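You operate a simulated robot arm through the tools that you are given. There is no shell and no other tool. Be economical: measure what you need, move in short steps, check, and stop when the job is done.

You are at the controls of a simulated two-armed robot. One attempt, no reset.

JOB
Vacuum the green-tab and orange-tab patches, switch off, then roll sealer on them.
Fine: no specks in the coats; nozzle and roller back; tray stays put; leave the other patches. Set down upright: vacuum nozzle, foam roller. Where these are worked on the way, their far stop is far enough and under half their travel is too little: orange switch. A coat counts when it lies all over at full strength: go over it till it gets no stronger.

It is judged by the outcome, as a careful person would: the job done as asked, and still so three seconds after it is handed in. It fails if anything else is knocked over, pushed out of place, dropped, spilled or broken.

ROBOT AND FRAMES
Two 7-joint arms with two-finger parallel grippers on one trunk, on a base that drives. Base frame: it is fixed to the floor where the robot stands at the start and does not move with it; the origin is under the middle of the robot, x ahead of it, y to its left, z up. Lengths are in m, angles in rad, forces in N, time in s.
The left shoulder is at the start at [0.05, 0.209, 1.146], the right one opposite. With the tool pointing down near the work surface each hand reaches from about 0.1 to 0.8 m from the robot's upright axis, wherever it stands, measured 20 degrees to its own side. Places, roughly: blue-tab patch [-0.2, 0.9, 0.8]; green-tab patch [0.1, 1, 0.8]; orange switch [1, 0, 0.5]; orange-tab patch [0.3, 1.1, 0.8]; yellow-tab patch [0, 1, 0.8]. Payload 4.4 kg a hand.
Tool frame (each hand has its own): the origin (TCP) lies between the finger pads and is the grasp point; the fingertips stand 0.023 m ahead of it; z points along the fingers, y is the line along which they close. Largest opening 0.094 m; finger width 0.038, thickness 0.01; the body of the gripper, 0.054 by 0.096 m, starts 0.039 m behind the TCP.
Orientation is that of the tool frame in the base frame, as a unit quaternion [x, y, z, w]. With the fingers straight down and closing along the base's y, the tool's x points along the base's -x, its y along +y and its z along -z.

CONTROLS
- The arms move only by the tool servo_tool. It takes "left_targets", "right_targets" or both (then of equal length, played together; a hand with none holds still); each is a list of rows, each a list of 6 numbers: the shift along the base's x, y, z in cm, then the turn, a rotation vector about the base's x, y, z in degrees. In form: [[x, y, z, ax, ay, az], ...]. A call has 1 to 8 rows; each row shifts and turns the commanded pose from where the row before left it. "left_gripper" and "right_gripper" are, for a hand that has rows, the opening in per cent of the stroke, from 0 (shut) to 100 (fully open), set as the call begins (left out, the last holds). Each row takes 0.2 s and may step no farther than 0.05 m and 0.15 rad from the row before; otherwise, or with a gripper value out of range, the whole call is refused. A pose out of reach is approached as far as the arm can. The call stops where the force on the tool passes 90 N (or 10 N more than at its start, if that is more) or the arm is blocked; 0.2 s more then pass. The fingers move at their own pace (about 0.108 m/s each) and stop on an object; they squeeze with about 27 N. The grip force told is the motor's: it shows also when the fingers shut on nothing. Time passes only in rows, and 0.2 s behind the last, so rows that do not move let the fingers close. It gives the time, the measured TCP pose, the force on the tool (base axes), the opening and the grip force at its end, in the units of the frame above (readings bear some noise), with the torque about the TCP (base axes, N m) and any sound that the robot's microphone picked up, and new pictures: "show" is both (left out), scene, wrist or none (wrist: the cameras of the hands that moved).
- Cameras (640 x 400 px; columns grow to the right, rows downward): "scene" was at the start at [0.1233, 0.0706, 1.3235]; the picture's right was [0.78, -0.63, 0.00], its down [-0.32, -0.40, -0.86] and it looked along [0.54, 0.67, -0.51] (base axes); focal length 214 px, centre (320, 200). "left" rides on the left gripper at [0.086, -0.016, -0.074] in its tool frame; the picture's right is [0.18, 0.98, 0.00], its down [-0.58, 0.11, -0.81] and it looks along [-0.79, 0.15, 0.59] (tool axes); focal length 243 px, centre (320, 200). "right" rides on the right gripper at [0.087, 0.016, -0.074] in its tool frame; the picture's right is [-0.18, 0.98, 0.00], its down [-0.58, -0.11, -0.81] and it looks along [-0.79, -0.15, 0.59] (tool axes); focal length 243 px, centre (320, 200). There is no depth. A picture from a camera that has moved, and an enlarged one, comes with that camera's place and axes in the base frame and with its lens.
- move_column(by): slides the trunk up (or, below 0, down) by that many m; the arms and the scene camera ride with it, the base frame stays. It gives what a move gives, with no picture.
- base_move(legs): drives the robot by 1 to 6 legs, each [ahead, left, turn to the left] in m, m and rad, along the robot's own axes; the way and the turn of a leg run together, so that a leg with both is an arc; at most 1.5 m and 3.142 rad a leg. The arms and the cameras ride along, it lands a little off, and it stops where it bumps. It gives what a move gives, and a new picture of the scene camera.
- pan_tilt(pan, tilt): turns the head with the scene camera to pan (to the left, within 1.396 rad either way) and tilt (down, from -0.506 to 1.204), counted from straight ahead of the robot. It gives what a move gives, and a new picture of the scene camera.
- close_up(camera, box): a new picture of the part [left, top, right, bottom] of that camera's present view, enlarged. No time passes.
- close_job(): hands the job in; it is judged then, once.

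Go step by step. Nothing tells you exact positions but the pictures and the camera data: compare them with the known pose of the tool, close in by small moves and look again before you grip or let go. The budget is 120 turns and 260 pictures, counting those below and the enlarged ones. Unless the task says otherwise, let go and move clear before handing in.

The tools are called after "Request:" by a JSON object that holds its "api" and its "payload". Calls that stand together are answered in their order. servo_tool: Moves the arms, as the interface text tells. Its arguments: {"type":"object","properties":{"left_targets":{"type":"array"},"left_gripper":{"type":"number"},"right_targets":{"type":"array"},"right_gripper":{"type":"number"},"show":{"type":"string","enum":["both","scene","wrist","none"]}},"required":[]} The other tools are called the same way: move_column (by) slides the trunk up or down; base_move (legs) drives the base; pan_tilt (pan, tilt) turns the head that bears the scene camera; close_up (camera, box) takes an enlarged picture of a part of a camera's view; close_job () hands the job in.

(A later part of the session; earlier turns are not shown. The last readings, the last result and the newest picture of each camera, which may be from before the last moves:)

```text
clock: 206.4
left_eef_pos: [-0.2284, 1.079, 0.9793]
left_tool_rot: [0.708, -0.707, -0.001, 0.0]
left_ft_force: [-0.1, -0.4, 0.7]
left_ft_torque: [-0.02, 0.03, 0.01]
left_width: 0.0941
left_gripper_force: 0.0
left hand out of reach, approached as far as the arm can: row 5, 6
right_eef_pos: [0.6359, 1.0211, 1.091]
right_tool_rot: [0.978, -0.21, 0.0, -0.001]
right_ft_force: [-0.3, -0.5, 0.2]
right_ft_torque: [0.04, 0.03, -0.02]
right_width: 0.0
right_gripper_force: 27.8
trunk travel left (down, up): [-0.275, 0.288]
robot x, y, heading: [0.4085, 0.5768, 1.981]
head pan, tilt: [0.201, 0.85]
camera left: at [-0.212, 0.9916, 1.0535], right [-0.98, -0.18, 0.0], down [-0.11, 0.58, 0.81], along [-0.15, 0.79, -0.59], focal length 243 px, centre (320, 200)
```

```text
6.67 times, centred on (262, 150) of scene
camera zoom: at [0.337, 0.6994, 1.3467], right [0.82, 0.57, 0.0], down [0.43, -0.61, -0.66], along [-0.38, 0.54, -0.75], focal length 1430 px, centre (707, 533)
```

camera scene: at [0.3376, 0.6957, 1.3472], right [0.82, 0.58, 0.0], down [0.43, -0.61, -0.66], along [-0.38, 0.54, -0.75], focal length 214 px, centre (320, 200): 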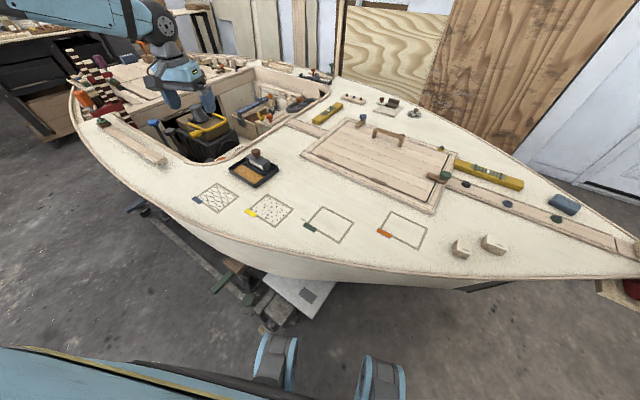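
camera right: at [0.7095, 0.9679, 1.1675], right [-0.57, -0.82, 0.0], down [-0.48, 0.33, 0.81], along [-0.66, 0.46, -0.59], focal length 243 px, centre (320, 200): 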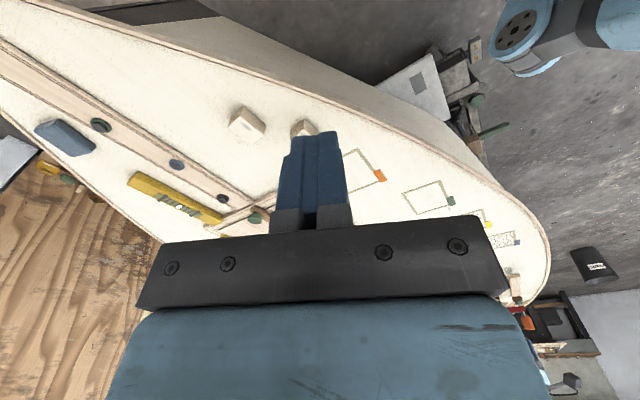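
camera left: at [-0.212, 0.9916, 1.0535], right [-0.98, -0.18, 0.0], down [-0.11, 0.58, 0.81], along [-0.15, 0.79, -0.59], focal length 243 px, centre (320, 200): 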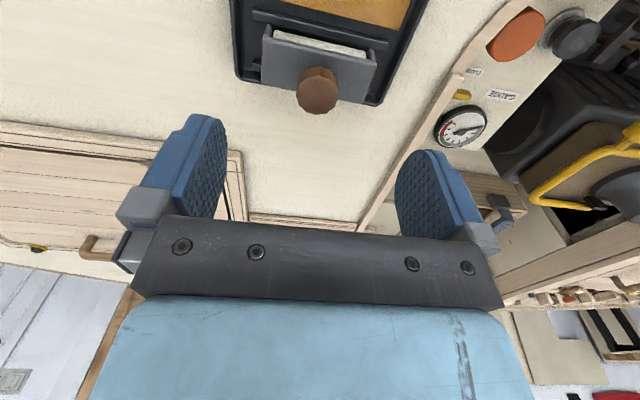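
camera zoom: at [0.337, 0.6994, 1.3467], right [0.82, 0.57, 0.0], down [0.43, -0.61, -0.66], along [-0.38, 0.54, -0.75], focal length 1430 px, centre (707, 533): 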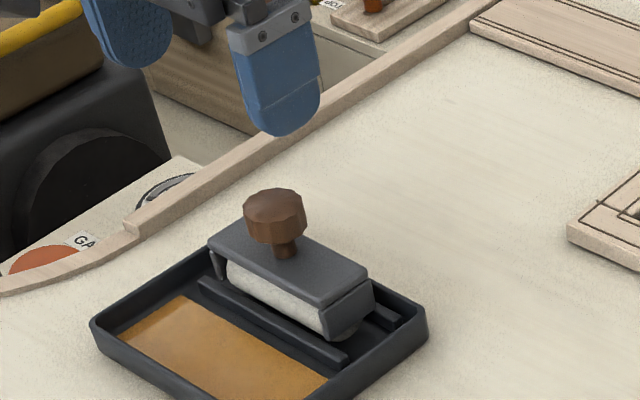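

The hand is at its reach limit, so I turn the base right by 0.5 rad, which brings the left shoulder closer.

Request:
{"api": "base_move", "payload": {"legs": [[0, 0, -0.5]]}}

Request:
{"api": "servo_tool", "payload": {"left_targets": [[-4, -2, 1, 0, 0, 5], [-4, -2, 0, 0, 0, 5], [-4, -2, 0, 0, 0, 5], [-4, -2, 0, 0, 0, 5], [-4, -2, 0, 0, 0, 5], [-3, -2, 0, 0, 0, 3.6]], "show": "none"}}

```text
clock: 208.2
left_eef_pos: [0.1002, 1.3268, 0.9796]
left_tool_rot: [-0.505, 0.863, -0.001, 0.0]
left_ft_force: [0.4, 0.0, -0.4]
left_ft_torque: [-0.01, 0.0, -0.01]
left_width: 0.0942
left_gripper_force: 0.1
right_eef_pos: [0.8281, 0.8537, 1.0915]
right_tool_rot: [0.893, -0.45, -0.001, -0.002]
right_ft_force: [0.9, 0.3, -0.3]
right_ft_torque: [0.02, 0.01, 0.01]
right_width: 0.0
right_gripper_force: 27.1
trunk travel left (down, up): [-0.275, 0.288]
robot x, y, heading: [0.4121, 0.5737, 1.474]
head pan, tilt: [0.201, 0.85]
camera scene: at [0.4076, 0.7186, 1.3467], right [0.99, 0.1, 0.0], down [0.08, -0.75, -0.66], along [-0.07, 0.66, -0.75], focal length 214 px, centre (320, 200)
```

scene: 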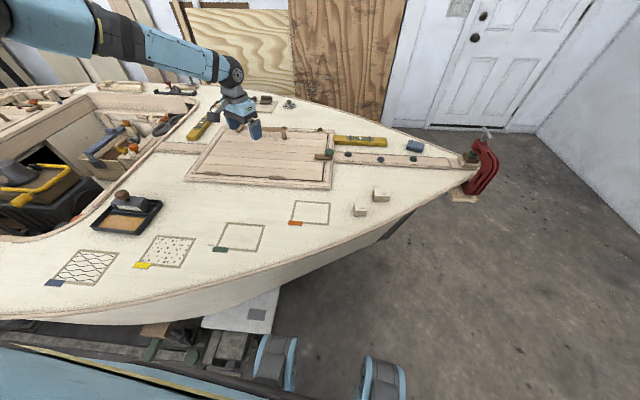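

```text
clock: 209.6
left_eef_pos: [-0.1312, 1.2062, 0.9875]
left_tool_rot: [-0.703, 0.712, -0.001, 0.0]
left_ft_force: [-0.1, -1.1, 0.3]
left_ft_torque: [0.0, -0.02, 0.01]
left_width: 0.0939
left_gripper_force: 0.1
right_eef_pos: [0.8271, 0.852, 1.0931]
right_tool_rot: [0.892, -0.451, 0.0, -0.002]
right_ft_force: [0.6, -0.7, 0.6]
right_ft_torque: [-0.01, 0.0, 0.0]
right_width: 0.0
right_gripper_force: 27.3
trunk travel left (down, up): [-0.275, 0.288]
robot x, y, heading: [0.4103, 0.5745, 1.474]
head pan, tilt: [0.201, 0.85]
```

Request:
{"api": "servo_tool", "payload": {"left_targets": [[-3.2, -3.7, 0, 0, 0, 0], [-3.2, -3.7, 0, 0, 0, 0], [-3.3, -3.8, -1, 0, 0, 0], [0, 0, -2, 0, 0, 0], [0, 0, 0, 0, 0, 0]], "show": "wrist"}}

Request:
{"api": "pan_tilt", "payload": {"pan": 0.6, "tilt": 0.85}}

Request:
{"api": "close_up", "payload": {"camera": "scene", "box": [220, 120, 348, 200]}}

```text
refused: row 3 steps farther than a row can; nothing moved
```

```text
clock: 210.5
left_eef_pos: [-0.1295, 1.2089, 0.9894]
left_tool_rot: [-0.703, 0.711, -0.001, 0.0]
left_ft_force: [0.0, 0.2, 0.1]
left_ft_torque: [-0.01, 0.01, -0.01]
left_width: 0.0941
left_gripper_force: 0.1
right_eef_pos: [0.8259, 0.8531, 1.0923]
right_tool_rot: [0.893, -0.451, -0.001, -0.002]
right_ft_force: [0.3, -0.1, -0.6]
right_ft_torque: [0.01, 0.03, 0.0]
right_width: 0.0001
right_gripper_force: 27.3
trunk travel left (down, up): [-0.275, 0.288]
robot x, y, heading: [0.4087, 0.5703, 1.471]
head pan, tilt: [0.6, 0.85]
camera scene: at [0.3778, 0.7094, 1.3467], right [0.88, 0.48, 0.0], down [0.36, -0.66, -0.66], along [-0.32, 0.58, -0.75], focal length 214 px, centre (320, 200)
```

scene: 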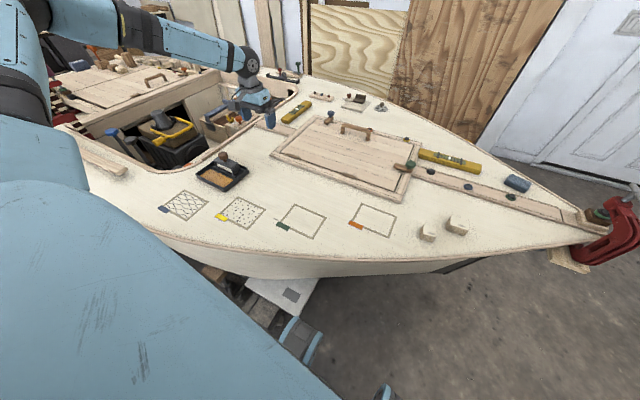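

```text
5.00 times, centred on (284, 160) of scene
camera zoom: at [0.3778, 0.7094, 1.3467], right [0.88, 0.48, 0.0], down [0.36, -0.66, -0.66], along [-0.32, 0.58, -0.75], focal length 1072 px, centre (500, 400)
```

zoom: 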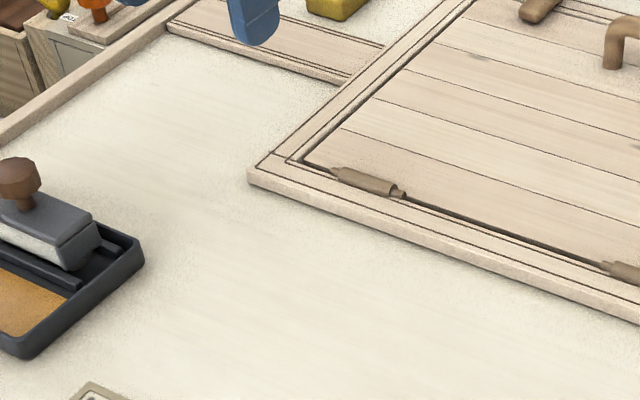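

Request:
{"api": "servo_tool", "payload": {"left_targets": [[-3.2, -3.7, 0, 0, 0, 0], [-3.2, -3.7, 0, 0, 0, 0], [-3.3, -3.7, -0.2, 0, 0, 0], [0, -0.3, -2, 0, 0, 0], [0, 0, 0, 0, 0, 0]], "show": "wrist"}}

Request:
{"api": "close_up", "payload": {"camera": "scene", "box": [170, 130, 266, 190]}}

```text
clock: 211.7
left_eef_pos: [-0.225, 1.0916, 0.9683]
left_tool_rot: [-0.703, 0.712, 0.0, -0.001]
left_ft_force: [0.5, 1.1, 0.1]
left_ft_torque: [-0.02, 0.02, -0.01]
left_width: 0.0939
left_gripper_force: 0.1
right_eef_pos: [0.8282, 0.853, 1.0927]
right_tool_rot: [0.893, -0.45, -0.001, -0.001]
right_ft_force: [1.1, -0.6, -0.5]
right_ft_torque: [-0.02, 0.02, -0.03]
right_width: 0.0
right_gripper_force: 27.2
trunk travel left (down, up): [-0.275, 0.288]
robot x, y, heading: [0.4091, 0.5729, 1.474]
head pan, tilt: [0.6, 0.85]
camera left: at [-0.2099, 1.0043, 1.0421], right [-0.99, -0.17, 0.0], down [-0.1, 0.58, 0.81], along [-0.14, 0.79, -0.59], focal length 243 px, centre (320, 200)
```

left: 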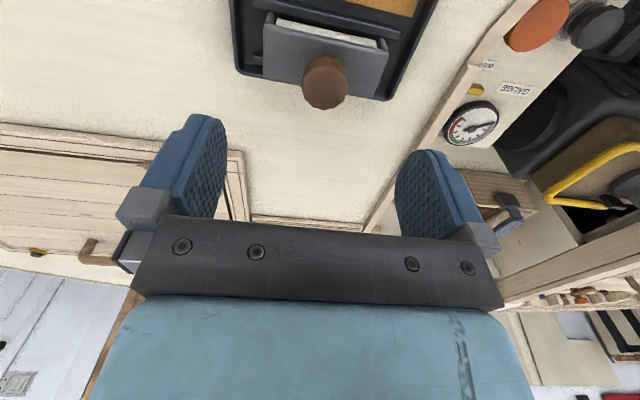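

```text
6.67 times, centred on (218, 160) of scene
camera zoom: at [0.3787, 0.7085, 1.3468], right [0.88, 0.48, 0.0], down [0.36, -0.66, -0.66], along [-0.32, 0.58, -0.75], focal length 1430 px, centre (1000, 467)
```

zoom: 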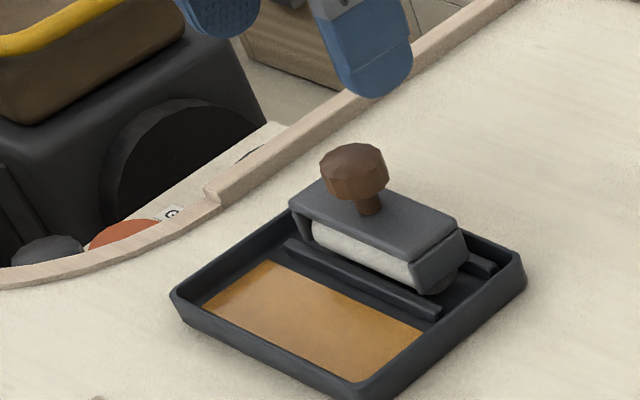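

Request:
{"api": "servo_tool", "payload": {"left_targets": [[-0.35, 0, -3, 0, 0, 0], [0, 0, -3, 0, 0, 0], [0, 0, -2, 0, 0, 0], [0, 0, -1.1, 0, 0, 0], [0, 0, 0, 0, 0, 0]], "show": "wrist"}}

Request:
{"api": "close_up", "payload": {"camera": "scene", "box": [170, 130, 266, 190]}}

```text
clock: 212.9
left_eef_pos: [-0.2305, 1.0922, 0.8762]
left_tool_rot: [-0.703, 0.712, 0.0, -0.001]
left_ft_force: [0.2, 0.0, 0.0]
left_ft_torque: [0.0, 0.0, -0.01]
left_width: 0.094
left_gripper_force: 0.0
right_eef_pos: [0.8279, 0.8531, 1.0913]
right_tool_rot: [0.893, -0.45, 0.0, -0.002]
right_ft_force: [0.6, -0.9, -0.2]
right_ft_torque: [0.02, 0.0, -0.01]
right_width: 0.0001
right_gripper_force: 26.7
trunk travel left (down, up): [-0.275, 0.288]
robot x, y, heading: [0.4083, 0.5752, 1.469]
head pan, tilt: [0.6, 0.85]
camera left: at [-0.2153, 1.0049, 0.9504], right [-0.99, -0.17, 0.0], down [-0.1, 0.58, 0.81], along [-0.14, 0.79, -0.59], focal length 243 px, centre (320, 200)
```

left: 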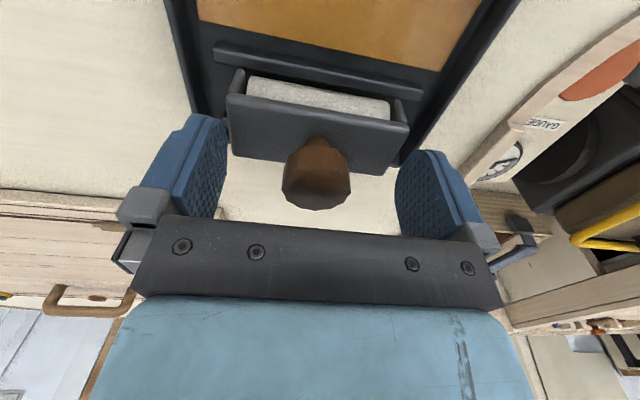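

```text
6.67 times, centred on (218, 160) of scene
camera zoom: at [0.3779, 0.7094, 1.3467], right [0.88, 0.48, 0.0], down [0.36, -0.66, -0.66], along [-0.32, 0.58, -0.75], focal length 1430 px, centre (1000, 467)
```

zoom: 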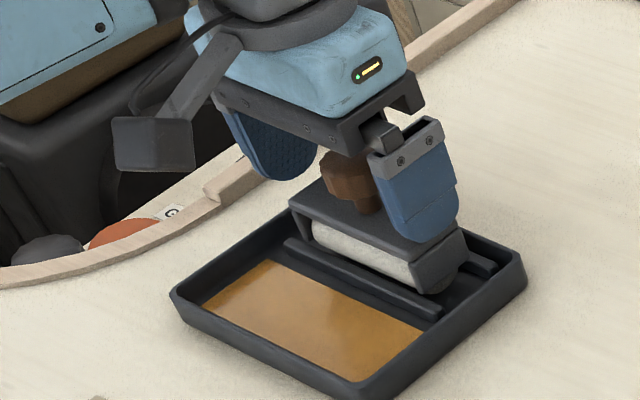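

Request:
{"api": "servo_tool", "payload": {"left_targets": [[0, 0, 0, 0, 0, 0], [0, 0, 0, 0, 0, 0], [0, 0, 0, 0, 0, 0]], "left_gripper": 0, "show": "wrist"}}

Request:
{"api": "close_up", "payload": {"camera": "scene", "box": [170, 130, 266, 190]}}

```text
clock: 213.7
left_eef_pos: [-0.2307, 1.092, 0.8767]
left_tool_rot: [-0.703, 0.711, 0.0, 0.0]
left_ft_force: [-0.5, 0.4, -0.7]
left_ft_torque: [0.0, -0.06, 0.02]
left_width: 0.0313
left_gripper_force: 27.2
right_eef_pos: [0.8277, 0.8527, 1.0924]
right_tool_rot: [0.892, -0.452, 0.0, -0.001]
right_ft_force: [0.1, -0.1, -0.1]
right_ft_torque: [0.01, 0.0, 0.02]
right_width: 0.0
right_gripper_force: 27.4
trunk travel left (down, up): [-0.275, 0.288]
robot x, y, heading: [0.4066, 0.5744, 1.469]
head pan, tilt: [0.6, 0.85]
camera left: at [-0.2154, 1.0049, 0.9506], right [-0.99, -0.17, 0.0], down [-0.1, 0.58, 0.81], along [-0.14, 0.79, -0.59], focal length 243 px, centre (320, 200)
```

left: 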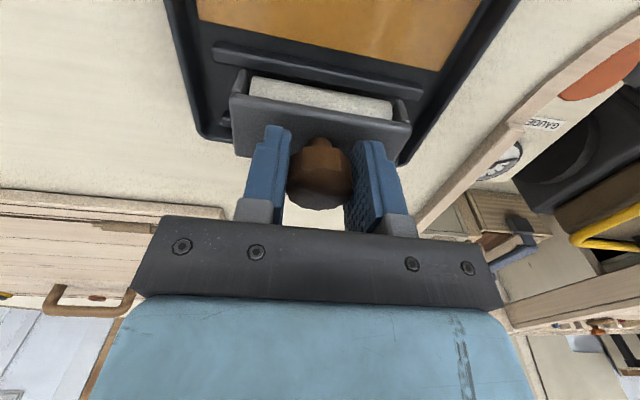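

```text
6.67 times, centred on (218, 160) of scene
camera zoom: at [0.3778, 0.7094, 1.3467], right [0.88, 0.48, 0.0], down [0.36, -0.66, -0.66], along [-0.32, 0.58, -0.75], focal length 1430 px, centre (1000, 467)
```

zoom: 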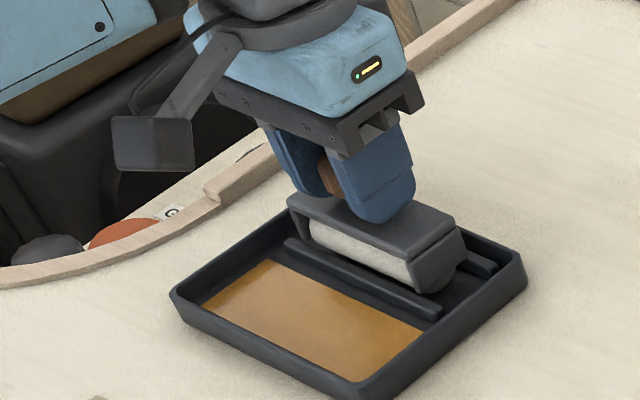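

The knob is gripped (park pose TCP −0.2307, 1.092, 0.8767). I lift, move over the sealer pool and look.

Request:
{"api": "servo_tool", "payload": {"left_targets": [[0, 0, 1, 0, 0, 0], [0, 0, 3, 0, 0, 0], [0, -2.6, 0, 0, 0, 0], [0, -2.6, 0, 0, 0, 0], [0, 0, 0, 0, 0, 0]], "show": "wrist"}}

Request:
{"api": "close_up", "payload": {"camera": "scene", "box": [170, 130, 266, 190]}}

```text
clock: 214.9
left_eef_pos: [-0.2298, 1.04, 0.9159]
left_tool_rot: [-0.703, 0.712, 0.0, 0.0]
left_ft_force: [0.1, -0.1, -1.9]
left_ft_torque: [-0.02, 0.02, 0.0]
left_width: 0.0315
left_gripper_force: 27.1
right_eef_pos: [0.8263, 0.8532, 1.0909]
right_tool_rot: [0.893, -0.45, 0.0, -0.001]
right_ft_force: [0.6, 0.2, -0.8]
right_ft_torque: [0.02, 0.01, -0.01]
right_width: 0.0002
right_gripper_force: 26.9
trunk travel left (down, up): [-0.275, 0.288]
robot x, y, heading: [0.4113, 0.5729, 1.47]
head pan, tilt: [0.6, 0.85]
camera left: at [-0.2148, 0.9522, 0.9904], right [-0.99, -0.17, 0.0], down [-0.1, 0.58, 0.81], along [-0.14, 0.79, -0.59], focal length 243 px, centre (320, 200)
```

left: 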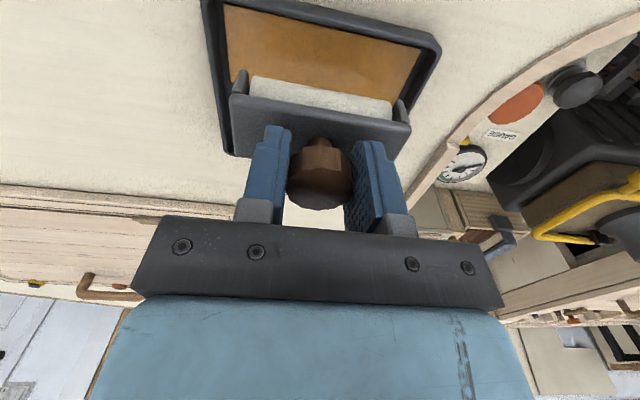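

```text
6.67 times, centred on (218, 160) of scene
camera zoom: at [0.3776, 0.7099, 1.3466], right [0.88, 0.48, 0.0], down [0.36, -0.66, -0.66], along [-0.32, 0.58, -0.75], focal length 1430 px, centre (1000, 467)
```

zoom: 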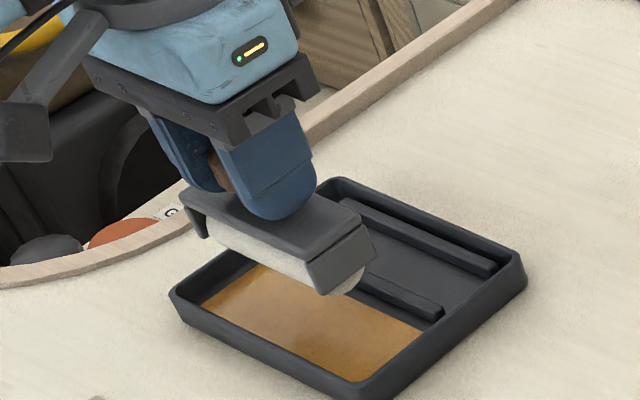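

Request:
{"api": "servo_tool", "payload": {"left_targets": [[0, 0.2, -2, 0, 0, 0], [0, 0, -1, 0, 0, 0], [0, 0, -0.5, 0, 0, 0], [0, 0, -0.3, 0, 0, 0], [0, 0, -0.2, 0, 0, 0]], "show": "none"}}

Request:
{"api": "close_up", "payload": {"camera": "scene", "box": [170, 130, 266, 190]}}

```text
clock: 216.1
left_eef_pos: [-0.2309, 1.0424, 0.8787]
left_tool_rot: [-0.703, 0.712, 0.002, 0.0]
left_ft_force: [-4.1, 0.1, 12.6]
left_ft_torque: [-0.03, -0.23, 0.03]
left_width: 0.0315
left_gripper_force: 26.5
right_eef_pos: [0.8266, 0.8527, 1.0914]
right_tool_rot: [0.893, -0.451, -0.001, -0.001]
right_ft_force: [-1.0, -0.3, -0.5]
right_ft_torque: [0.0, 0.02, -0.02]
right_width: 0.0
right_gripper_force: 27.1
trunk travel left (down, up): [-0.275, 0.288]
robot x, y, heading: [0.4094, 0.5747, 1.475]
head pan, tilt: [0.6, 0.85]
```

```text
6.67 times, centred on (218, 160) of scene
camera zoom: at [0.3787, 0.7084, 1.3471], right [0.88, 0.48, 0.0], down [0.36, -0.66, -0.66], along [-0.32, 0.58, -0.75], focal length 1430 px, centre (1000, 467)
```

zoom: 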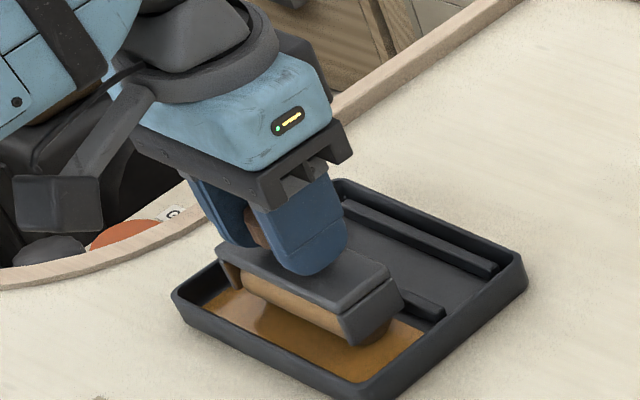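

The foam is loaded (amber). I lift and carry it to the green patch, passing behind the yellow one.

Request:
{"api": "servo_tool", "payload": {"left_targets": [[0, 0, 1, 0, 0, 0], [0, 0, 4, 0, 0, 0], [4, 2, 0, 0, 0, 0], [4.5, 2, 0, 0, 0, 0], [4.5, 2, 0, 0, 0, 0], [4.5, 0, 0, 0, 0, 0], [4.5, 0, 0, 0, 0, 0], [4.5, -1, 0, 0, 0, 0]], "show": "none"}}

Request:
{"api": "servo_tool", "payload": {"left_targets": [[4.5, -1, 0, 0, 0, 0], [4.6, -2.5, 0, 0, 0, 0], [0, -1, 0, 0, 0, 0], [0, 0, -2, 0, 0, 0], [0, 0, 0, 0, 0, 0]], "show": "wrist"}}

Request:
{"api": "pan_tilt", "payload": {"pan": 0.2, "tilt": 0.9}}

Request:
{"api": "close_up", "payload": {"camera": "scene", "box": [190, 160, 350, 260]}}

```text
clock: 217.9
left_eef_pos: [0.0354, 1.0938, 0.9273]
left_tool_rot: [-0.703, 0.712, 0.001, 0.0]
left_ft_force: [1.1, -0.2, -2.6]
left_ft_torque: [0.02, -0.01, -0.02]
left_width: 0.0316
left_gripper_force: 27.6
right_eef_pos: [0.8274, 0.8535, 1.092]
right_tool_rot: [0.892, -0.451, 0.0, -0.002]
right_ft_force: [0.3, -0.2, 0.2]
right_ft_torque: [0.02, 0.04, 0.0]
right_width: 0.0001
right_gripper_force: 27.4
trunk travel left (down, up): [-0.275, 0.288]
robot x, y, heading: [0.4101, 0.5785, 1.47]
head pan, tilt: [0.6, 0.85]
```

```text
refused: row 2 steps farther than a row can; nothing moved
```

```text
clock: 218.8
left_eef_pos: [0.0346, 1.0944, 0.9275]
left_tool_rot: [-0.702, 0.712, 0.0, 0.0]
left_ft_force: [-0.1, -0.6, -1.7]
left_ft_torque: [-0.01, 0.02, -0.03]
left_width: 0.0315
left_gripper_force: 27.0
right_eef_pos: [0.8282, 0.8524, 1.0918]
right_tool_rot: [0.893, -0.451, 0.0, -0.001]
right_ft_force: [0.3, -0.5, -0.3]
right_ft_torque: [0.02, 0.02, 0.0]
right_width: 0.0003
right_gripper_force: 26.7
trunk travel left (down, up): [-0.275, 0.288]
robot x, y, heading: [0.4094, 0.5746, 1.469]
head pan, tilt: [0.201, 0.901]
camera scene: at [0.4076, 0.7161, 1.3428], right [0.99, 0.1, 0.0], down [0.08, -0.78, -0.62], along [-0.06, 0.62, -0.78], focal length 214 px, centre (320, 200)
```

scene: 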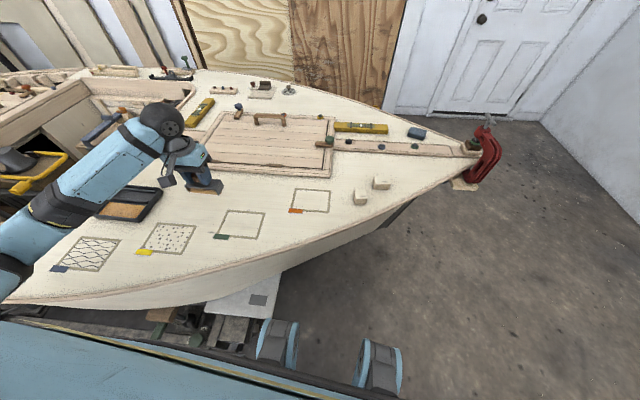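

```text
4.00 times, centred on (270, 210) of scene
camera zoom: at [0.4076, 0.7161, 1.3428], right [0.99, 0.1, 0.0], down [0.08, -0.78, -0.62], along [-0.06, 0.62, -0.78], focal length 858 px, centre (520, 160)
```

zoom: 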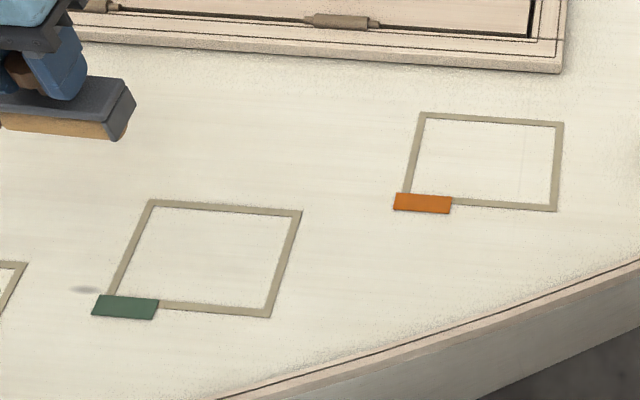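

Request:
{"api": "servo_tool", "payload": {"left_targets": [[4.5, 0, 0, 0, 0, 0], [4.5, -1, 0, 0, 0, 0], [0.6, -1.4, -1, 0, 0, 0], [0, 0, -2, 0, 0, 0], [0, 0, -1, 0, 0, 0], [0, 0, 0, 0, 0, 0]], "show": "wrist"}}

Request:
{"api": "close_up", "payload": {"camera": "scene", "box": [190, 180, 318, 260]}}

```text
clock: 220.2
left_eef_pos: [0.1327, 1.0676, 0.8855]
left_tool_rot: [-0.702, 0.712, -0.001, 0.0]
left_ft_force: [1.0, -1.2, -2.2]
left_ft_torque: [0.01, 0.01, 0.02]
left_width: 0.0314
left_gripper_force: 27.1
right_eef_pos: [0.8268, 0.8537, 1.0932]
right_tool_rot: [0.893, -0.451, -0.001, -0.001]
right_ft_force: [0.7, 0.0, -0.2]
right_ft_torque: [-0.03, -0.01, 0.03]
right_width: 0.0
right_gripper_force: 27.0
trunk travel left (down, up): [-0.275, 0.288]
robot x, y, heading: [0.4117, 0.5721, 1.47]
head pan, tilt: [0.201, 0.901]
camera left: at [0.1474, 0.9808, 0.9598], right [-0.99, -0.17, 0.0], down [-0.1, 0.58, 0.81], along [-0.14, 0.79, -0.59], focal length 243 px, centre (320, 200)
```

left: 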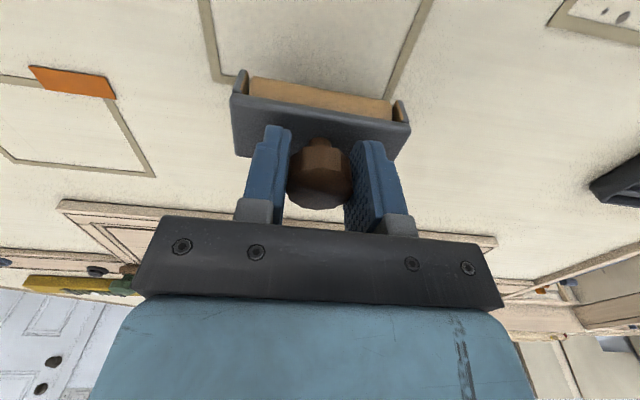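

```text
5.00 times, centred on (254, 220) of scene
camera zoom: at [0.4077, 0.7161, 1.3427], right [0.99, 0.1, 0.0], down [0.08, -0.78, -0.62], along [-0.06, 0.62, -0.78], focal length 1072 px, centre (650, 100)
```

zoom: 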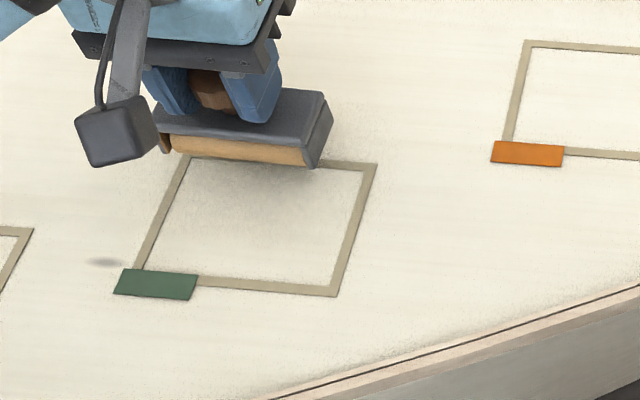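

Request:
{"api": "servo_tool", "payload": {"left_targets": [[-0.4, 0.7, -0.5, 0, 0, 0], [0, 0, -0.3, 0, 0, 0], [0, 0, -0.3, 0, 0, 0], [0, 0, 0, 0, 0, 0]], "show": "none"}}

```text
clock: 221.2
left_eef_pos: [0.1273, 1.0752, 0.8757]
left_tool_rot: [-0.703, 0.711, -0.001, 0.0]
left_ft_force: [0.3, 1.2, -1.3]
left_ft_torque: [0.0, 0.01, 0.01]
left_width: 0.0315
left_gripper_force: 27.4
right_eef_pos: [0.8265, 0.8536, 1.0914]
right_tool_rot: [0.893, -0.45, -0.001, -0.001]
right_ft_force: [0.6, -0.1, -0.2]
right_ft_torque: [0.03, 0.04, 0.05]
right_width: 0.0
right_gripper_force: 27.0
trunk travel left (down, up): [-0.275, 0.288]
robot x, y, heading: [0.4095, 0.5743, 1.473]
head pan, tilt: [0.201, 0.901]
```

Request:
{"api": "servo_tool", "payload": {"left_targets": [[0, 0, -0.2, 0, 0, 0], [0, 0, -0.2, 0, 0, 0], [0, 0, 0, 0, 0, 0]], "show": "none"}}

Request:
{"api": "close_up", "payload": {"camera": "scene", "box": [190, 180, 318, 260]}}

```text
clock: 222.0
left_eef_pos: [0.1263, 1.0757, 0.8709]
left_tool_rot: [-0.703, 0.711, 0.0, 0.0]
left_ft_force: [-0.3, -0.1, -1.2]
left_ft_torque: [0.0, 0.02, 0.02]
left_width: 0.0314
left_gripper_force: 27.3
right_eef_pos: [0.8264, 0.852, 1.0918]
right_tool_rot: [0.893, -0.45, -0.001, -0.001]
right_ft_force: [0.5, 0.4, -1.0]
right_ft_torque: [-0.02, 0.04, 0.0]
right_width: 0.0
right_gripper_force: 27.4
trunk travel left (down, up): [-0.275, 0.288]
robot x, y, heading: [0.409, 0.572, 1.47]
head pan, tilt: [0.201, 0.901]
```

```text
5.00 times, centred on (254, 220) of scene
camera zoom: at [0.4076, 0.7161, 1.3428], right [0.99, 0.1, 0.0], down [0.08, -0.78, -0.62], along [-0.06, 0.62, -0.78], focal length 1072 px, centre (650, 100)
```

zoom: 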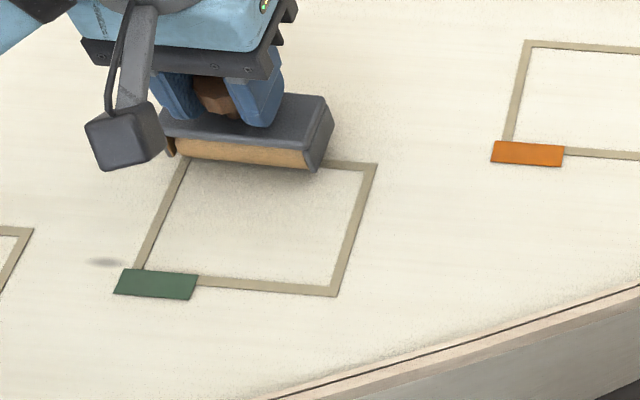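

Request:
{"api": "servo_tool", "payload": {"left_targets": [[0, 0, -0.3, 0, 0, 0], [0, 0, -0.3, 0, 0, 0], [0, 0, 0, 0, 0, 0]], "show": "none"}}

```text
clock: 222.8
left_eef_pos: [0.1279, 1.0756, 0.866]
left_tool_rot: [-0.703, 0.711, 0.002, 0.001]
left_ft_force: [-0.4, 3.7, 21.3]
left_ft_torque: [0.16, -0.14, 0.02]
left_width: 0.0312
left_gripper_force: 26.9
right_eef_pos: [0.8285, 0.8525, 1.0915]
right_tool_rot: [0.893, -0.451, -0.001, -0.002]
right_ft_force: [0.0, -0.1, 0.0]
right_ft_torque: [0.0, -0.01, 0.01]
right_width: 0.0001
right_gripper_force: 26.9
trunk travel left (down, up): [-0.275, 0.288]
robot x, y, heading: [0.4095, 0.5726, 1.468]
head pan, tilt: [0.201, 0.901]
```

Contact at TCP z ≈0.867. I ease slightly and roll the left lane down and back.

Request:
{"api": "servo_tool", "payload": {"left_targets": [[0, -1.5, 0.2, 0, 0, 0], [0, -2, 0, 0, 0, 0], [0, -2, 0, 0, 0, 0], [0, -1.7, 0, 0, 0, 0], [0, 1.7, 0, 0, 0, 0], [0, 2, 0, 0, 0, 0], [0, 2, 0, 0, 0, 0], [0, 1.5, 0, 0, 0, 0]], "show": "none"}}

Request:
{"api": "close_up", "payload": {"camera": "scene", "box": [190, 180, 318, 260]}}

```text
clock: 224.6
left_eef_pos: [0.1274, 1.0751, 0.8672]
left_tool_rot: [-0.702, 0.712, 0.0, -0.001]
left_ft_force: [-0.2, 0.3, -2.4]
left_ft_torque: [0.02, 0.0, 0.01]
left_width: 0.0315
left_gripper_force: 26.9
right_eef_pos: [0.8263, 0.8532, 1.0925]
right_tool_rot: [0.892, -0.451, 0.0, -0.001]
right_ft_force: [-0.6, -0.3, -0.1]
right_ft_torque: [-0.02, 0.01, -0.01]
right_width: 0.0001
right_gripper_force: 27.2
trunk travel left (down, up): [-0.275, 0.288]
robot x, y, heading: [0.4087, 0.5725, 1.472]
head pan, tilt: [0.201, 0.901]
```

```text
5.00 times, centred on (254, 220) of scene
camera zoom: at [0.4077, 0.7162, 1.3427], right [0.99, 0.1, 0.0], down [0.08, -0.78, -0.62], along [-0.06, 0.62, -0.78], focal length 1072 px, centre (650, 100)
```

zoom: 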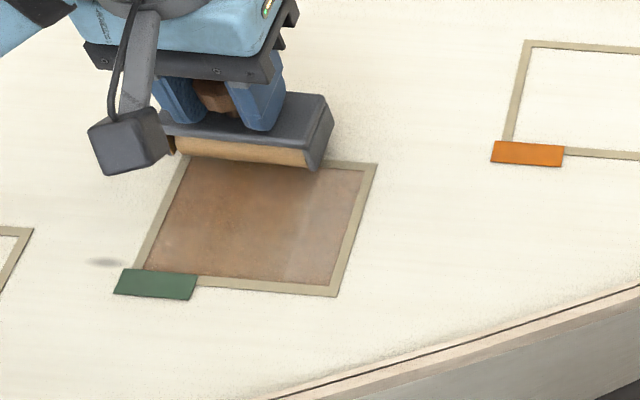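

The coat appears within the frame; the right part is weaker. I roll the right lane, twice.

Request:
{"api": "servo_tool", "payload": {"left_targets": [[3.2, 0, -0.1, 0, 0, 0], [0, -2, -0.05, 0, 0, 0], [0, -2, 0, 0, 0, 0], [0, -2, 0, 0, 0, 0], [0, -1.4, 0, 0, 0, 0], [0, 2.4, 0, 0, 0, 0], [0, 2.5, 0, 0, 0, 0], [0, 2.5, 0, 0, 0, 0]], "show": "none"}}

Request:
{"api": "close_up", "payload": {"camera": "scene", "box": [190, 180, 318, 260]}}

```text
clock: 226.4
left_eef_pos: [0.1598, 1.0771, 0.8661]
left_tool_rot: [-0.702, 0.712, 0.0, 0.0]
left_ft_force: [1.1, 0.4, 5.4]
left_ft_torque: [-0.05, -0.13, -0.05]
left_width: 0.0313
left_gripper_force: 27.2
right_eef_pos: [0.8261, 0.8544, 1.0933]
right_tool_rot: [0.893, -0.451, -0.001, -0.001]
right_ft_force: [-0.9, -0.1, 0.1]
right_ft_torque: [0.03, -0.01, -0.03]
right_width: 0.0001
right_gripper_force: 27.1
trunk travel left (down, up): [-0.275, 0.288]
robot x, y, heading: [0.4107, 0.5723, 1.473]
head pan, tilt: [0.201, 0.901]
```

```text
5.00 times, centred on (254, 220) of scene
camera zoom: at [0.4082, 0.7155, 1.3429], right [0.99, 0.1, 0.0], down [0.08, -0.78, -0.62], along [-0.06, 0.62, -0.78], focal length 1072 px, centre (650, 100)
```

zoom: 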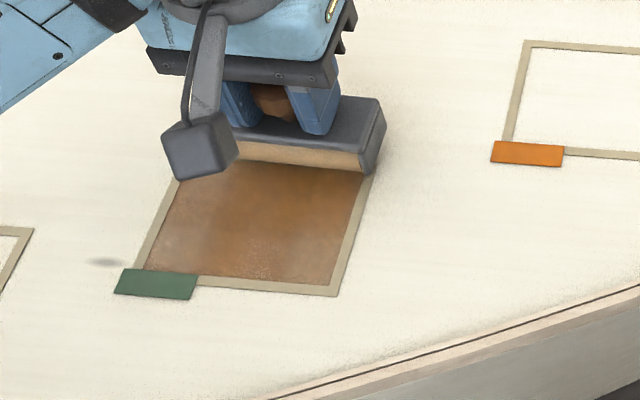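

Request:
{"api": "servo_tool", "payload": {"left_targets": [[-1, -2.5, 0, 0, 0, 0], [-1, -2.5, 0, 0, 0, 0], [-1.4, -2.7, 0, 0, 0, 0], [0, 2.6, 0, 0, 0, 0], [0, 2.6, 0, 0, 0, 0], [0, 2.5, 0, 0, 0, 0], [0, -2.5, 0, 0, 0, 0], [0, -2.5, 0, 0, 0, 0]], "show": "none"}}

Request:
{"api": "servo_tool", "payload": {"left_targets": [[0, -2.5, 0, 0, 0, 0], [3.6, 0, 0, 0, 0, 0], [0, 2.5, 0, 0, 0, 0], [0, 2.5, 0, 0, 0, 0], [0, 2.5, 0, 0, 0, 0]], "show": "none"}}

Request:
{"api": "close_up", "payload": {"camera": "scene", "box": [190, 180, 318, 260]}}

```text
clock: 228.2
left_eef_pos: [0.1235, 1.0253, 0.8656]
left_tool_rot: [-0.703, 0.711, 0.002, 0.001]
left_ft_force: [-2.0, 5.0, 21.4]
left_ft_torque: [0.1, -0.14, -0.03]
left_width: 0.0314
left_gripper_force: 27.1
right_eef_pos: [0.828, 0.8531, 1.0929]
right_tool_rot: [0.892, -0.451, -0.001, -0.002]
right_ft_force: [0.2, 0.7, 1.1]
right_ft_torque: [-0.03, -0.01, 0.01]
right_width: 0.0002
right_gripper_force: 26.5
trunk travel left (down, up): [-0.275, 0.288]
robot x, y, heading: [0.4105, 0.576, 1.467]
head pan, tilt: [0.201, 0.901]
```

```text
clock: 229.4
left_eef_pos: [0.1603, 1.0749, 0.8649]
left_tool_rot: [-0.703, 0.711, 0.0, -0.001]
left_ft_force: [-0.2, -0.2, 0.2]
left_ft_torque: [-0.03, -0.11, 0.01]
left_width: 0.0314
left_gripper_force: 27.2
right_eef_pos: [0.8273, 0.8528, 1.0921]
right_tool_rot: [0.893, -0.451, 0.0, -0.001]
right_ft_force: [0.5, 0.0, -0.9]
right_ft_torque: [0.01, 0.02, 0.01]
right_width: 0.0002
right_gripper_force: 26.9
trunk travel left (down, up): [-0.275, 0.288]
robot x, y, heading: [0.4069, 0.5717, 1.47]
head pan, tilt: [0.201, 0.901]
```

```text
5.00 times, centred on (254, 220) of scene
camera zoom: at [0.4079, 0.7161, 1.3427], right [0.99, 0.1, 0.0], down [0.08, -0.78, -0.62], along [-0.06, 0.62, -0.78], focal length 1072 px, centre (650, 100)
```

zoom: 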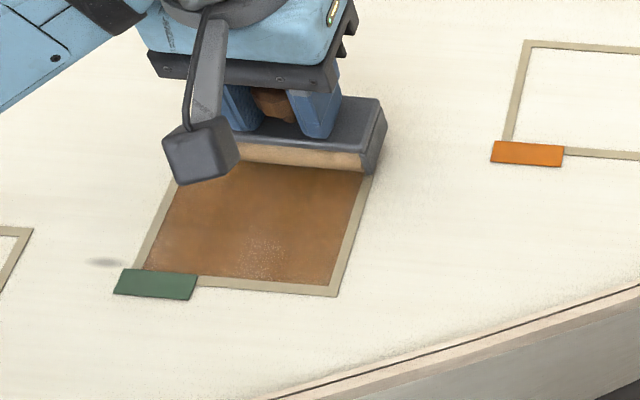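

Request:
{"api": "servo_tool", "payload": {"left_targets": [[0, 1, 2, 0, 0, 0], [0, 4, 2, 0, 0, 0], [0, 0, 0, 0, 0, 0]], "show": "none"}}

Request:
{"api": "close_up", "payload": {"camera": "scene", "box": [205, 200, 277, 245]}}

```text
clock: 230.2
left_eef_pos: [0.159, 1.1257, 0.9048]
left_tool_rot: [-0.702, 0.712, 0.0, 0.001]
left_ft_force: [0.5, 0.4, -1.6]
left_ft_torque: [0.0, -0.01, -0.03]
left_width: 0.0316
left_gripper_force: 26.7
right_eef_pos: [0.826, 0.853, 1.0921]
right_tool_rot: [0.892, -0.451, -0.001, -0.002]
right_ft_force: [0.2, -0.8, -0.9]
right_ft_torque: [0.01, -0.01, -0.02]
right_width: 0.0
right_gripper_force: 27.1
trunk travel left (down, up): [-0.275, 0.288]
robot x, y, heading: [0.412, 0.5735, 1.473]
head pan, tilt: [0.201, 0.901]
```

```text
8.89 times, centred on (241, 222) of scene
camera zoom: at [0.4073, 0.7154, 1.3428], right [0.99, 0.1, 0.0], down [0.08, -0.78, -0.62], along [-0.06, 0.62, -0.78], focal length 1906 px, centre (1022, 0)
```

zoom: 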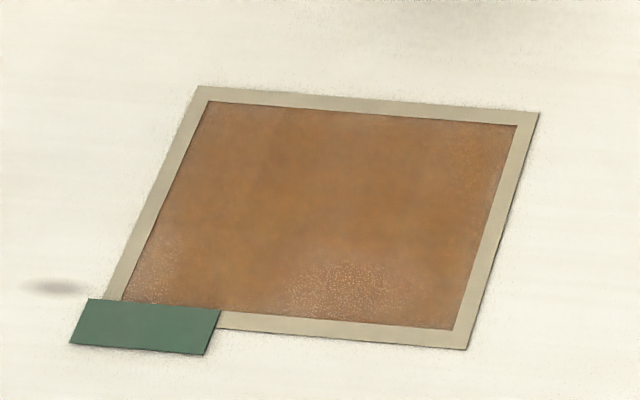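

The bottom edge and corners are still weak, and the foam is drying. I reload at the tray.

Request:
{"api": "servo_tool", "payload": {"left_targets": [[-4, 0, 2, 0, 0, 0], [-4.9, 0, 0, 0, 0, 0], [-4.9, 0, 0, 0, 0, 0], [-4.9, 0, 0, 0, 0, 0], [-4.9, 0, 0, 0, 0, 0], [-4.9, 0, 0, 0, 0, 0], [-4.9, 0, 0, 0, 0, 0], [-4.5, -2, 0, 0, 0, 0]], "show": "none"}}

Request:
{"api": "servo_tool", "payload": {"left_targets": [[-1.1, -4, 0, 0, 0, 0], [0, -2.3, -1, 0, 0, 0], [0, 0, -2, 0, 0, 0], [0, 0, -1.5, 0, 0, 0], [0, 0, 0, 0, 0, 0]], "show": "none"}}

Request:
{"api": "pan_tilt", "payload": {"pan": 0.5, "tilt": 0.9}}

Request:
{"api": "close_up", "payload": {"camera": "scene", "box": [140, 130, 268, 210]}}

```text
clock: 232.0
left_eef_pos: [-0.2206, 1.1042, 0.9247]
left_tool_rot: [-0.702, 0.712, 0.001, 0.002]
left_ft_force: [0.3, -0.4, -1.4]
left_ft_torque: [-0.04, 0.02, 0.01]
left_width: 0.0313
left_gripper_force: 26.8
right_eef_pos: [0.8285, 0.8512, 1.0928]
right_tool_rot: [0.893, -0.451, 0.0, -0.002]
right_ft_force: [-0.4, -0.4, 0.2]
right_ft_torque: [-0.01, 0.03, 0.01]
right_width: 0.0
right_gripper_force: 26.9
trunk travel left (down, up): [-0.275, 0.288]
robot x, y, heading: [0.4099, 0.5729, 1.474]
head pan, tilt: [0.201, 0.901]
```

```text
clock: 233.2
left_eef_pos: [-0.2296, 1.0442, 0.8795]
left_tool_rot: [-0.702, 0.712, 0.0, -0.001]
left_ft_force: [-0.6, -0.2, -1.9]
left_ft_torque: [0.03, -0.03, -0.03]
left_width: 0.0314
left_gripper_force: 27.0
right_eef_pos: [0.8275, 0.8527, 1.0918]
right_tool_rot: [0.893, -0.45, 0.0, -0.002]
right_ft_force: [0.9, 0.4, 0.3]
right_ft_torque: [-0.01, 0.03, 0.02]
right_width: 0.0
right_gripper_force: 26.5
trunk travel left (down, up): [-0.275, 0.288]
robot x, y, heading: [0.4029, 0.5758, 1.469]
head pan, tilt: [0.201, 0.901]
```

```text
clock: 234.0
left_eef_pos: [-0.2303, 1.0437, 0.8794]
left_tool_rot: [-0.703, 0.711, 0.0, 0.0]
left_ft_force: [0.9, 0.1, -1.3]
left_ft_torque: [-0.01, 0.02, 0.04]
left_width: 0.0312
left_gripper_force: 27.6
right_eef_pos: [0.8273, 0.854, 1.0934]
right_tool_rot: [0.892, -0.451, 0.0, -0.001]
right_ft_force: [-0.9, -0.7, 0.4]
right_ft_torque: [0.02, 0.0, 0.0]
right_width: 0.0
right_gripper_force: 26.7
trunk travel left (down, up): [-0.275, 0.288]
robot x, y, heading: [0.4077, 0.5736, 1.472]
head pan, tilt: [0.499, 0.901]
camera scene: at [0.3859, 0.7105, 1.3428], right [0.92, 0.39, 0.0], down [0.3, -0.72, -0.62], along [-0.24, 0.57, -0.78], focal length 214 px, centre (320, 200)
```

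scene: 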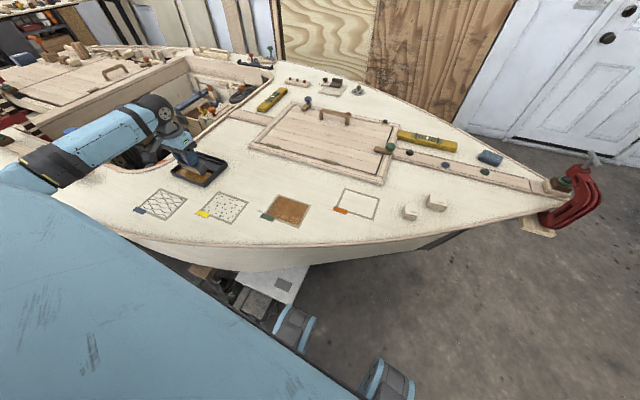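

```text
5.00 times, centred on (204, 170) of scene
camera zoom: at [0.3859, 0.7105, 1.3428], right [0.92, 0.39, 0.0], down [0.3, -0.72, -0.62], along [-0.24, 0.57, -0.78], focal length 1072 px, centre (900, 350)
```

zoom: 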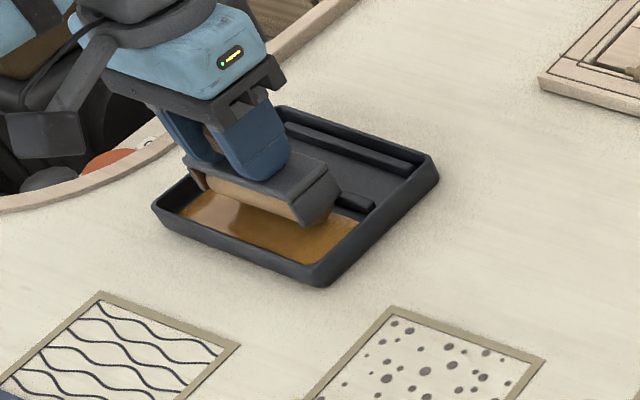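

Request:
{"api": "servo_tool", "payload": {"left_targets": [[0, 0, -0.2, 0, 0, 0], [0, 0, -0.1, 0, 0, 0], [0, -0.4, 0, 0, 0, 0], [0, 0.7, 0, 0, 0, 0], [0, -0.5, 0, 0, 0, 0], [0, 0, 0, 0, 0, 0]], "show": "none"}}

Request:
{"api": "close_up", "payload": {"camera": "scene", "box": [140, 130, 268, 210]}}

```text
clock: 235.4
left_eef_pos: [-0.23, 1.0411, 0.8767]
left_tool_rot: [-0.702, 0.712, 0.0, 0.0]
left_ft_force: [-1.1, 0.0, -1.9]
left_ft_torque: [-0.01, 0.01, 0.01]
left_width: 0.0315
left_gripper_force: 27.7
right_eef_pos: [0.8266, 0.8533, 1.0921]
right_tool_rot: [0.892, -0.451, -0.001, -0.002]
right_ft_force: [0.1, -0.5, -0.9]
right_ft_torque: [0.01, 0.0, 0.0]
right_width: 0.0001
right_gripper_force: 27.1
trunk travel left (down, up): [-0.275, 0.288]
robot x, y, heading: [0.4119, 0.574, 1.474]
head pan, tilt: [0.499, 0.901]
```

```text
5.00 times, centred on (204, 170) of scene
camera zoom: at [0.3858, 0.7108, 1.3427], right [0.92, 0.39, 0.0], down [0.3, -0.72, -0.62], along [-0.24, 0.57, -0.78], focal length 1072 px, centre (900, 350)
```

zoom: 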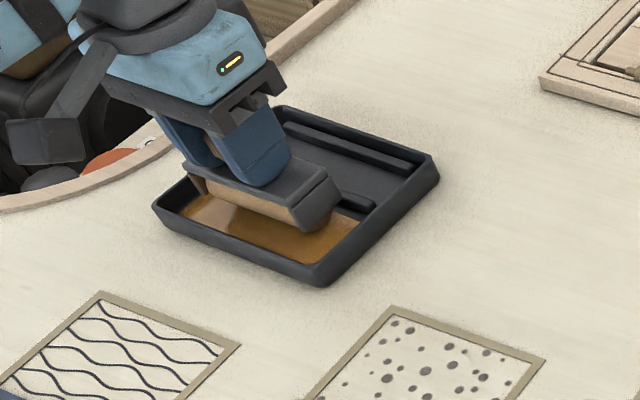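

Request:
{"api": "servo_tool", "payload": {"left_targets": [[0, 0, -0.2, 0, 0, 0], [0, 0, -0.2, 0, 0, 0], [0, 0, 0, 0, 0, 0]], "show": "none"}}

```text
clock: 236.2
left_eef_pos: [-0.2295, 1.041, 0.8745]
left_tool_rot: [-0.703, 0.711, 0.001, 0.0]
left_ft_force: [-2.0, 0.6, 6.2]
left_ft_torque: [0.0, -0.19, 0.0]
left_width: 0.0315
left_gripper_force: 26.8
right_eef_pos: [0.8269, 0.8532, 1.0925]
right_tool_rot: [0.893, -0.451, -0.002, -0.001]
right_ft_force: [0.0, 0.3, -0.6]
right_ft_torque: [-0.03, -0.01, 0.05]
right_width: 0.0
right_gripper_force: 26.9
trunk travel left (down, up): [-0.275, 0.288]
robot x, y, heading: [0.4103, 0.5734, 1.468]
head pan, tilt: [0.499, 0.901]
```

Request:
{"api": "servo_tool", "payload": {"left_targets": [[0, -0.3, 0, 0, 0, 0], [0, 0.6, 0, 0, 0, 0], [0, -0.3, 0, 0, 0, 0], [0, 0, 3, 0, 0, 0], [0, 2, 3, 0, 0, 0], [4.5, 2, 0, 0, 0, 0], [4.8, 1, 0, 0, 0, 0], [4.8, 1, 0, 0, 0, 0]], "show": "none"}}

Request:
{"api": "servo_tool", "payload": {"left_targets": [[4.8, 0, 0, 0, 0, 0], [4.8, 0, 0, 0, 0, 0], [4.8, 0, 0, 0, 0, 0], [4.8, -1, 0, 0, 0, 0], [2.4, -1, -2, 0, 0, 0], [0, -1, -3, 0, 0, 0], [0, 0, -1, 0, 0, 0], [0, 0, 0, 0, 0, 0]], "show": "none"}}

Request:
{"api": "pan_tilt", "payload": {"pan": 0.2, "tilt": 0.9}}

Request:
{"api": "close_up", "payload": {"camera": "scene", "box": [190, 180, 318, 260]}}

```text
clock: 238.0
left_eef_pos: [-0.0847, 1.1004, 0.9331]
left_tool_rot: [-0.703, 0.711, 0.001, 0.0]
left_ft_force: [0.6, -1.1, -2.7]
left_ft_torque: [0.0, -0.01, 0.0]
left_width: 0.0314
left_gripper_force: 26.7
right_eef_pos: [0.8267, 0.8539, 1.0911]
right_tool_rot: [0.893, -0.451, -0.001, -0.001]
right_ft_force: [0.0, 0.0, -0.1]
right_ft_torque: [-0.01, 0.03, 0.01]
right_width: 0.0
right_gripper_force: 27.3
trunk travel left (down, up): [-0.275, 0.288]
robot x, y, heading: [0.4088, 0.5732, 1.47]
head pan, tilt: [0.499, 0.901]
```

```text
clock: 239.8
left_eef_pos: [0.1285, 1.0702, 0.8729]
left_tool_rot: [-0.703, 0.711, 0.0, 0.0]
left_ft_force: [-1.6, -0.1, -2.4]
left_ft_torque: [-0.02, 0.0, -0.02]
left_width: 0.0314
left_gripper_force: 26.9
right_eef_pos: [0.8263, 0.8536, 1.0927]
right_tool_rot: [0.893, -0.451, -0.001, -0.001]
right_ft_force: [0.1, -0.8, 0.8]
right_ft_torque: [0.01, -0.02, -0.02]
right_width: 0.0
right_gripper_force: 27.0
trunk travel left (down, up): [-0.275, 0.288]
robot x, y, heading: [0.407, 0.5779, 1.47]
head pan, tilt: [0.499, 0.901]
```

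```text
clock: 240.6
left_eef_pos: [0.1277, 1.0691, 0.8745]
left_tool_rot: [-0.702, 0.712, 0.0, 0.0]
left_ft_force: [-0.1, -0.6, -1.8]
left_ft_torque: [0.01, -0.03, -0.02]
left_width: 0.0313
left_gripper_force: 27.2
right_eef_pos: [0.8272, 0.8541, 1.0917]
right_tool_rot: [0.892, -0.451, 0.0, 0.0]
right_ft_force: [0.2, -0.1, 0.0]
right_ft_torque: [-0.01, 0.0, -0.02]
right_width: 0.0001
right_gripper_force: 27.0
trunk travel left (down, up): [-0.275, 0.288]
robot x, y, heading: [0.4112, 0.5719, 1.471]
head pan, tilt: [0.201, 0.901]
camera scene: at [0.4076, 0.7161, 1.3428], right [0.99, 0.1, 0.0], down [0.08, -0.78, -0.62], along [-0.06, 0.62, -0.78], focal length 214 px, centre (320, 200)
```

scene: 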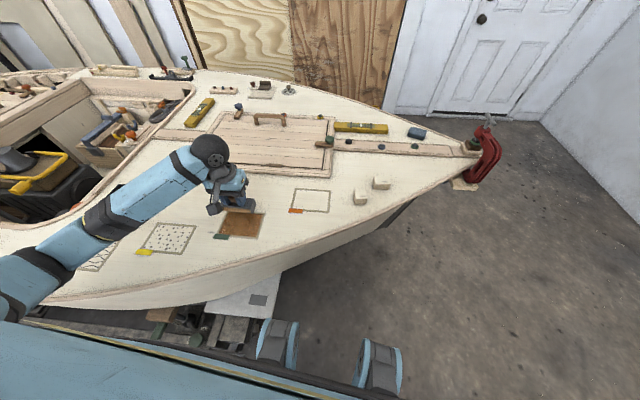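

```text
5.00 times, centred on (254, 220) of scene
camera zoom: at [0.4076, 0.7161, 1.3428], right [0.99, 0.1, 0.0], down [0.08, -0.78, -0.62], along [-0.06, 0.62, -0.78], focal length 1072 px, centre (650, 100)
```

zoom: 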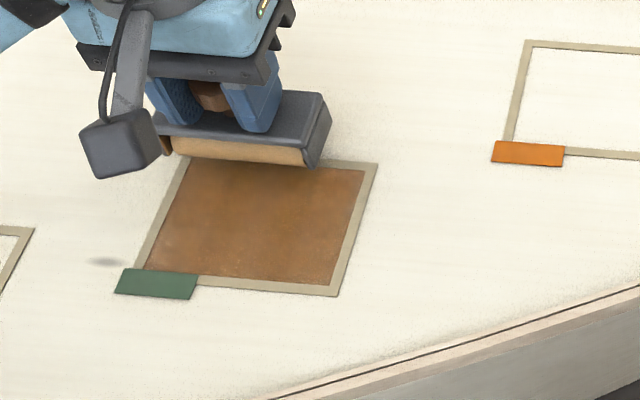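

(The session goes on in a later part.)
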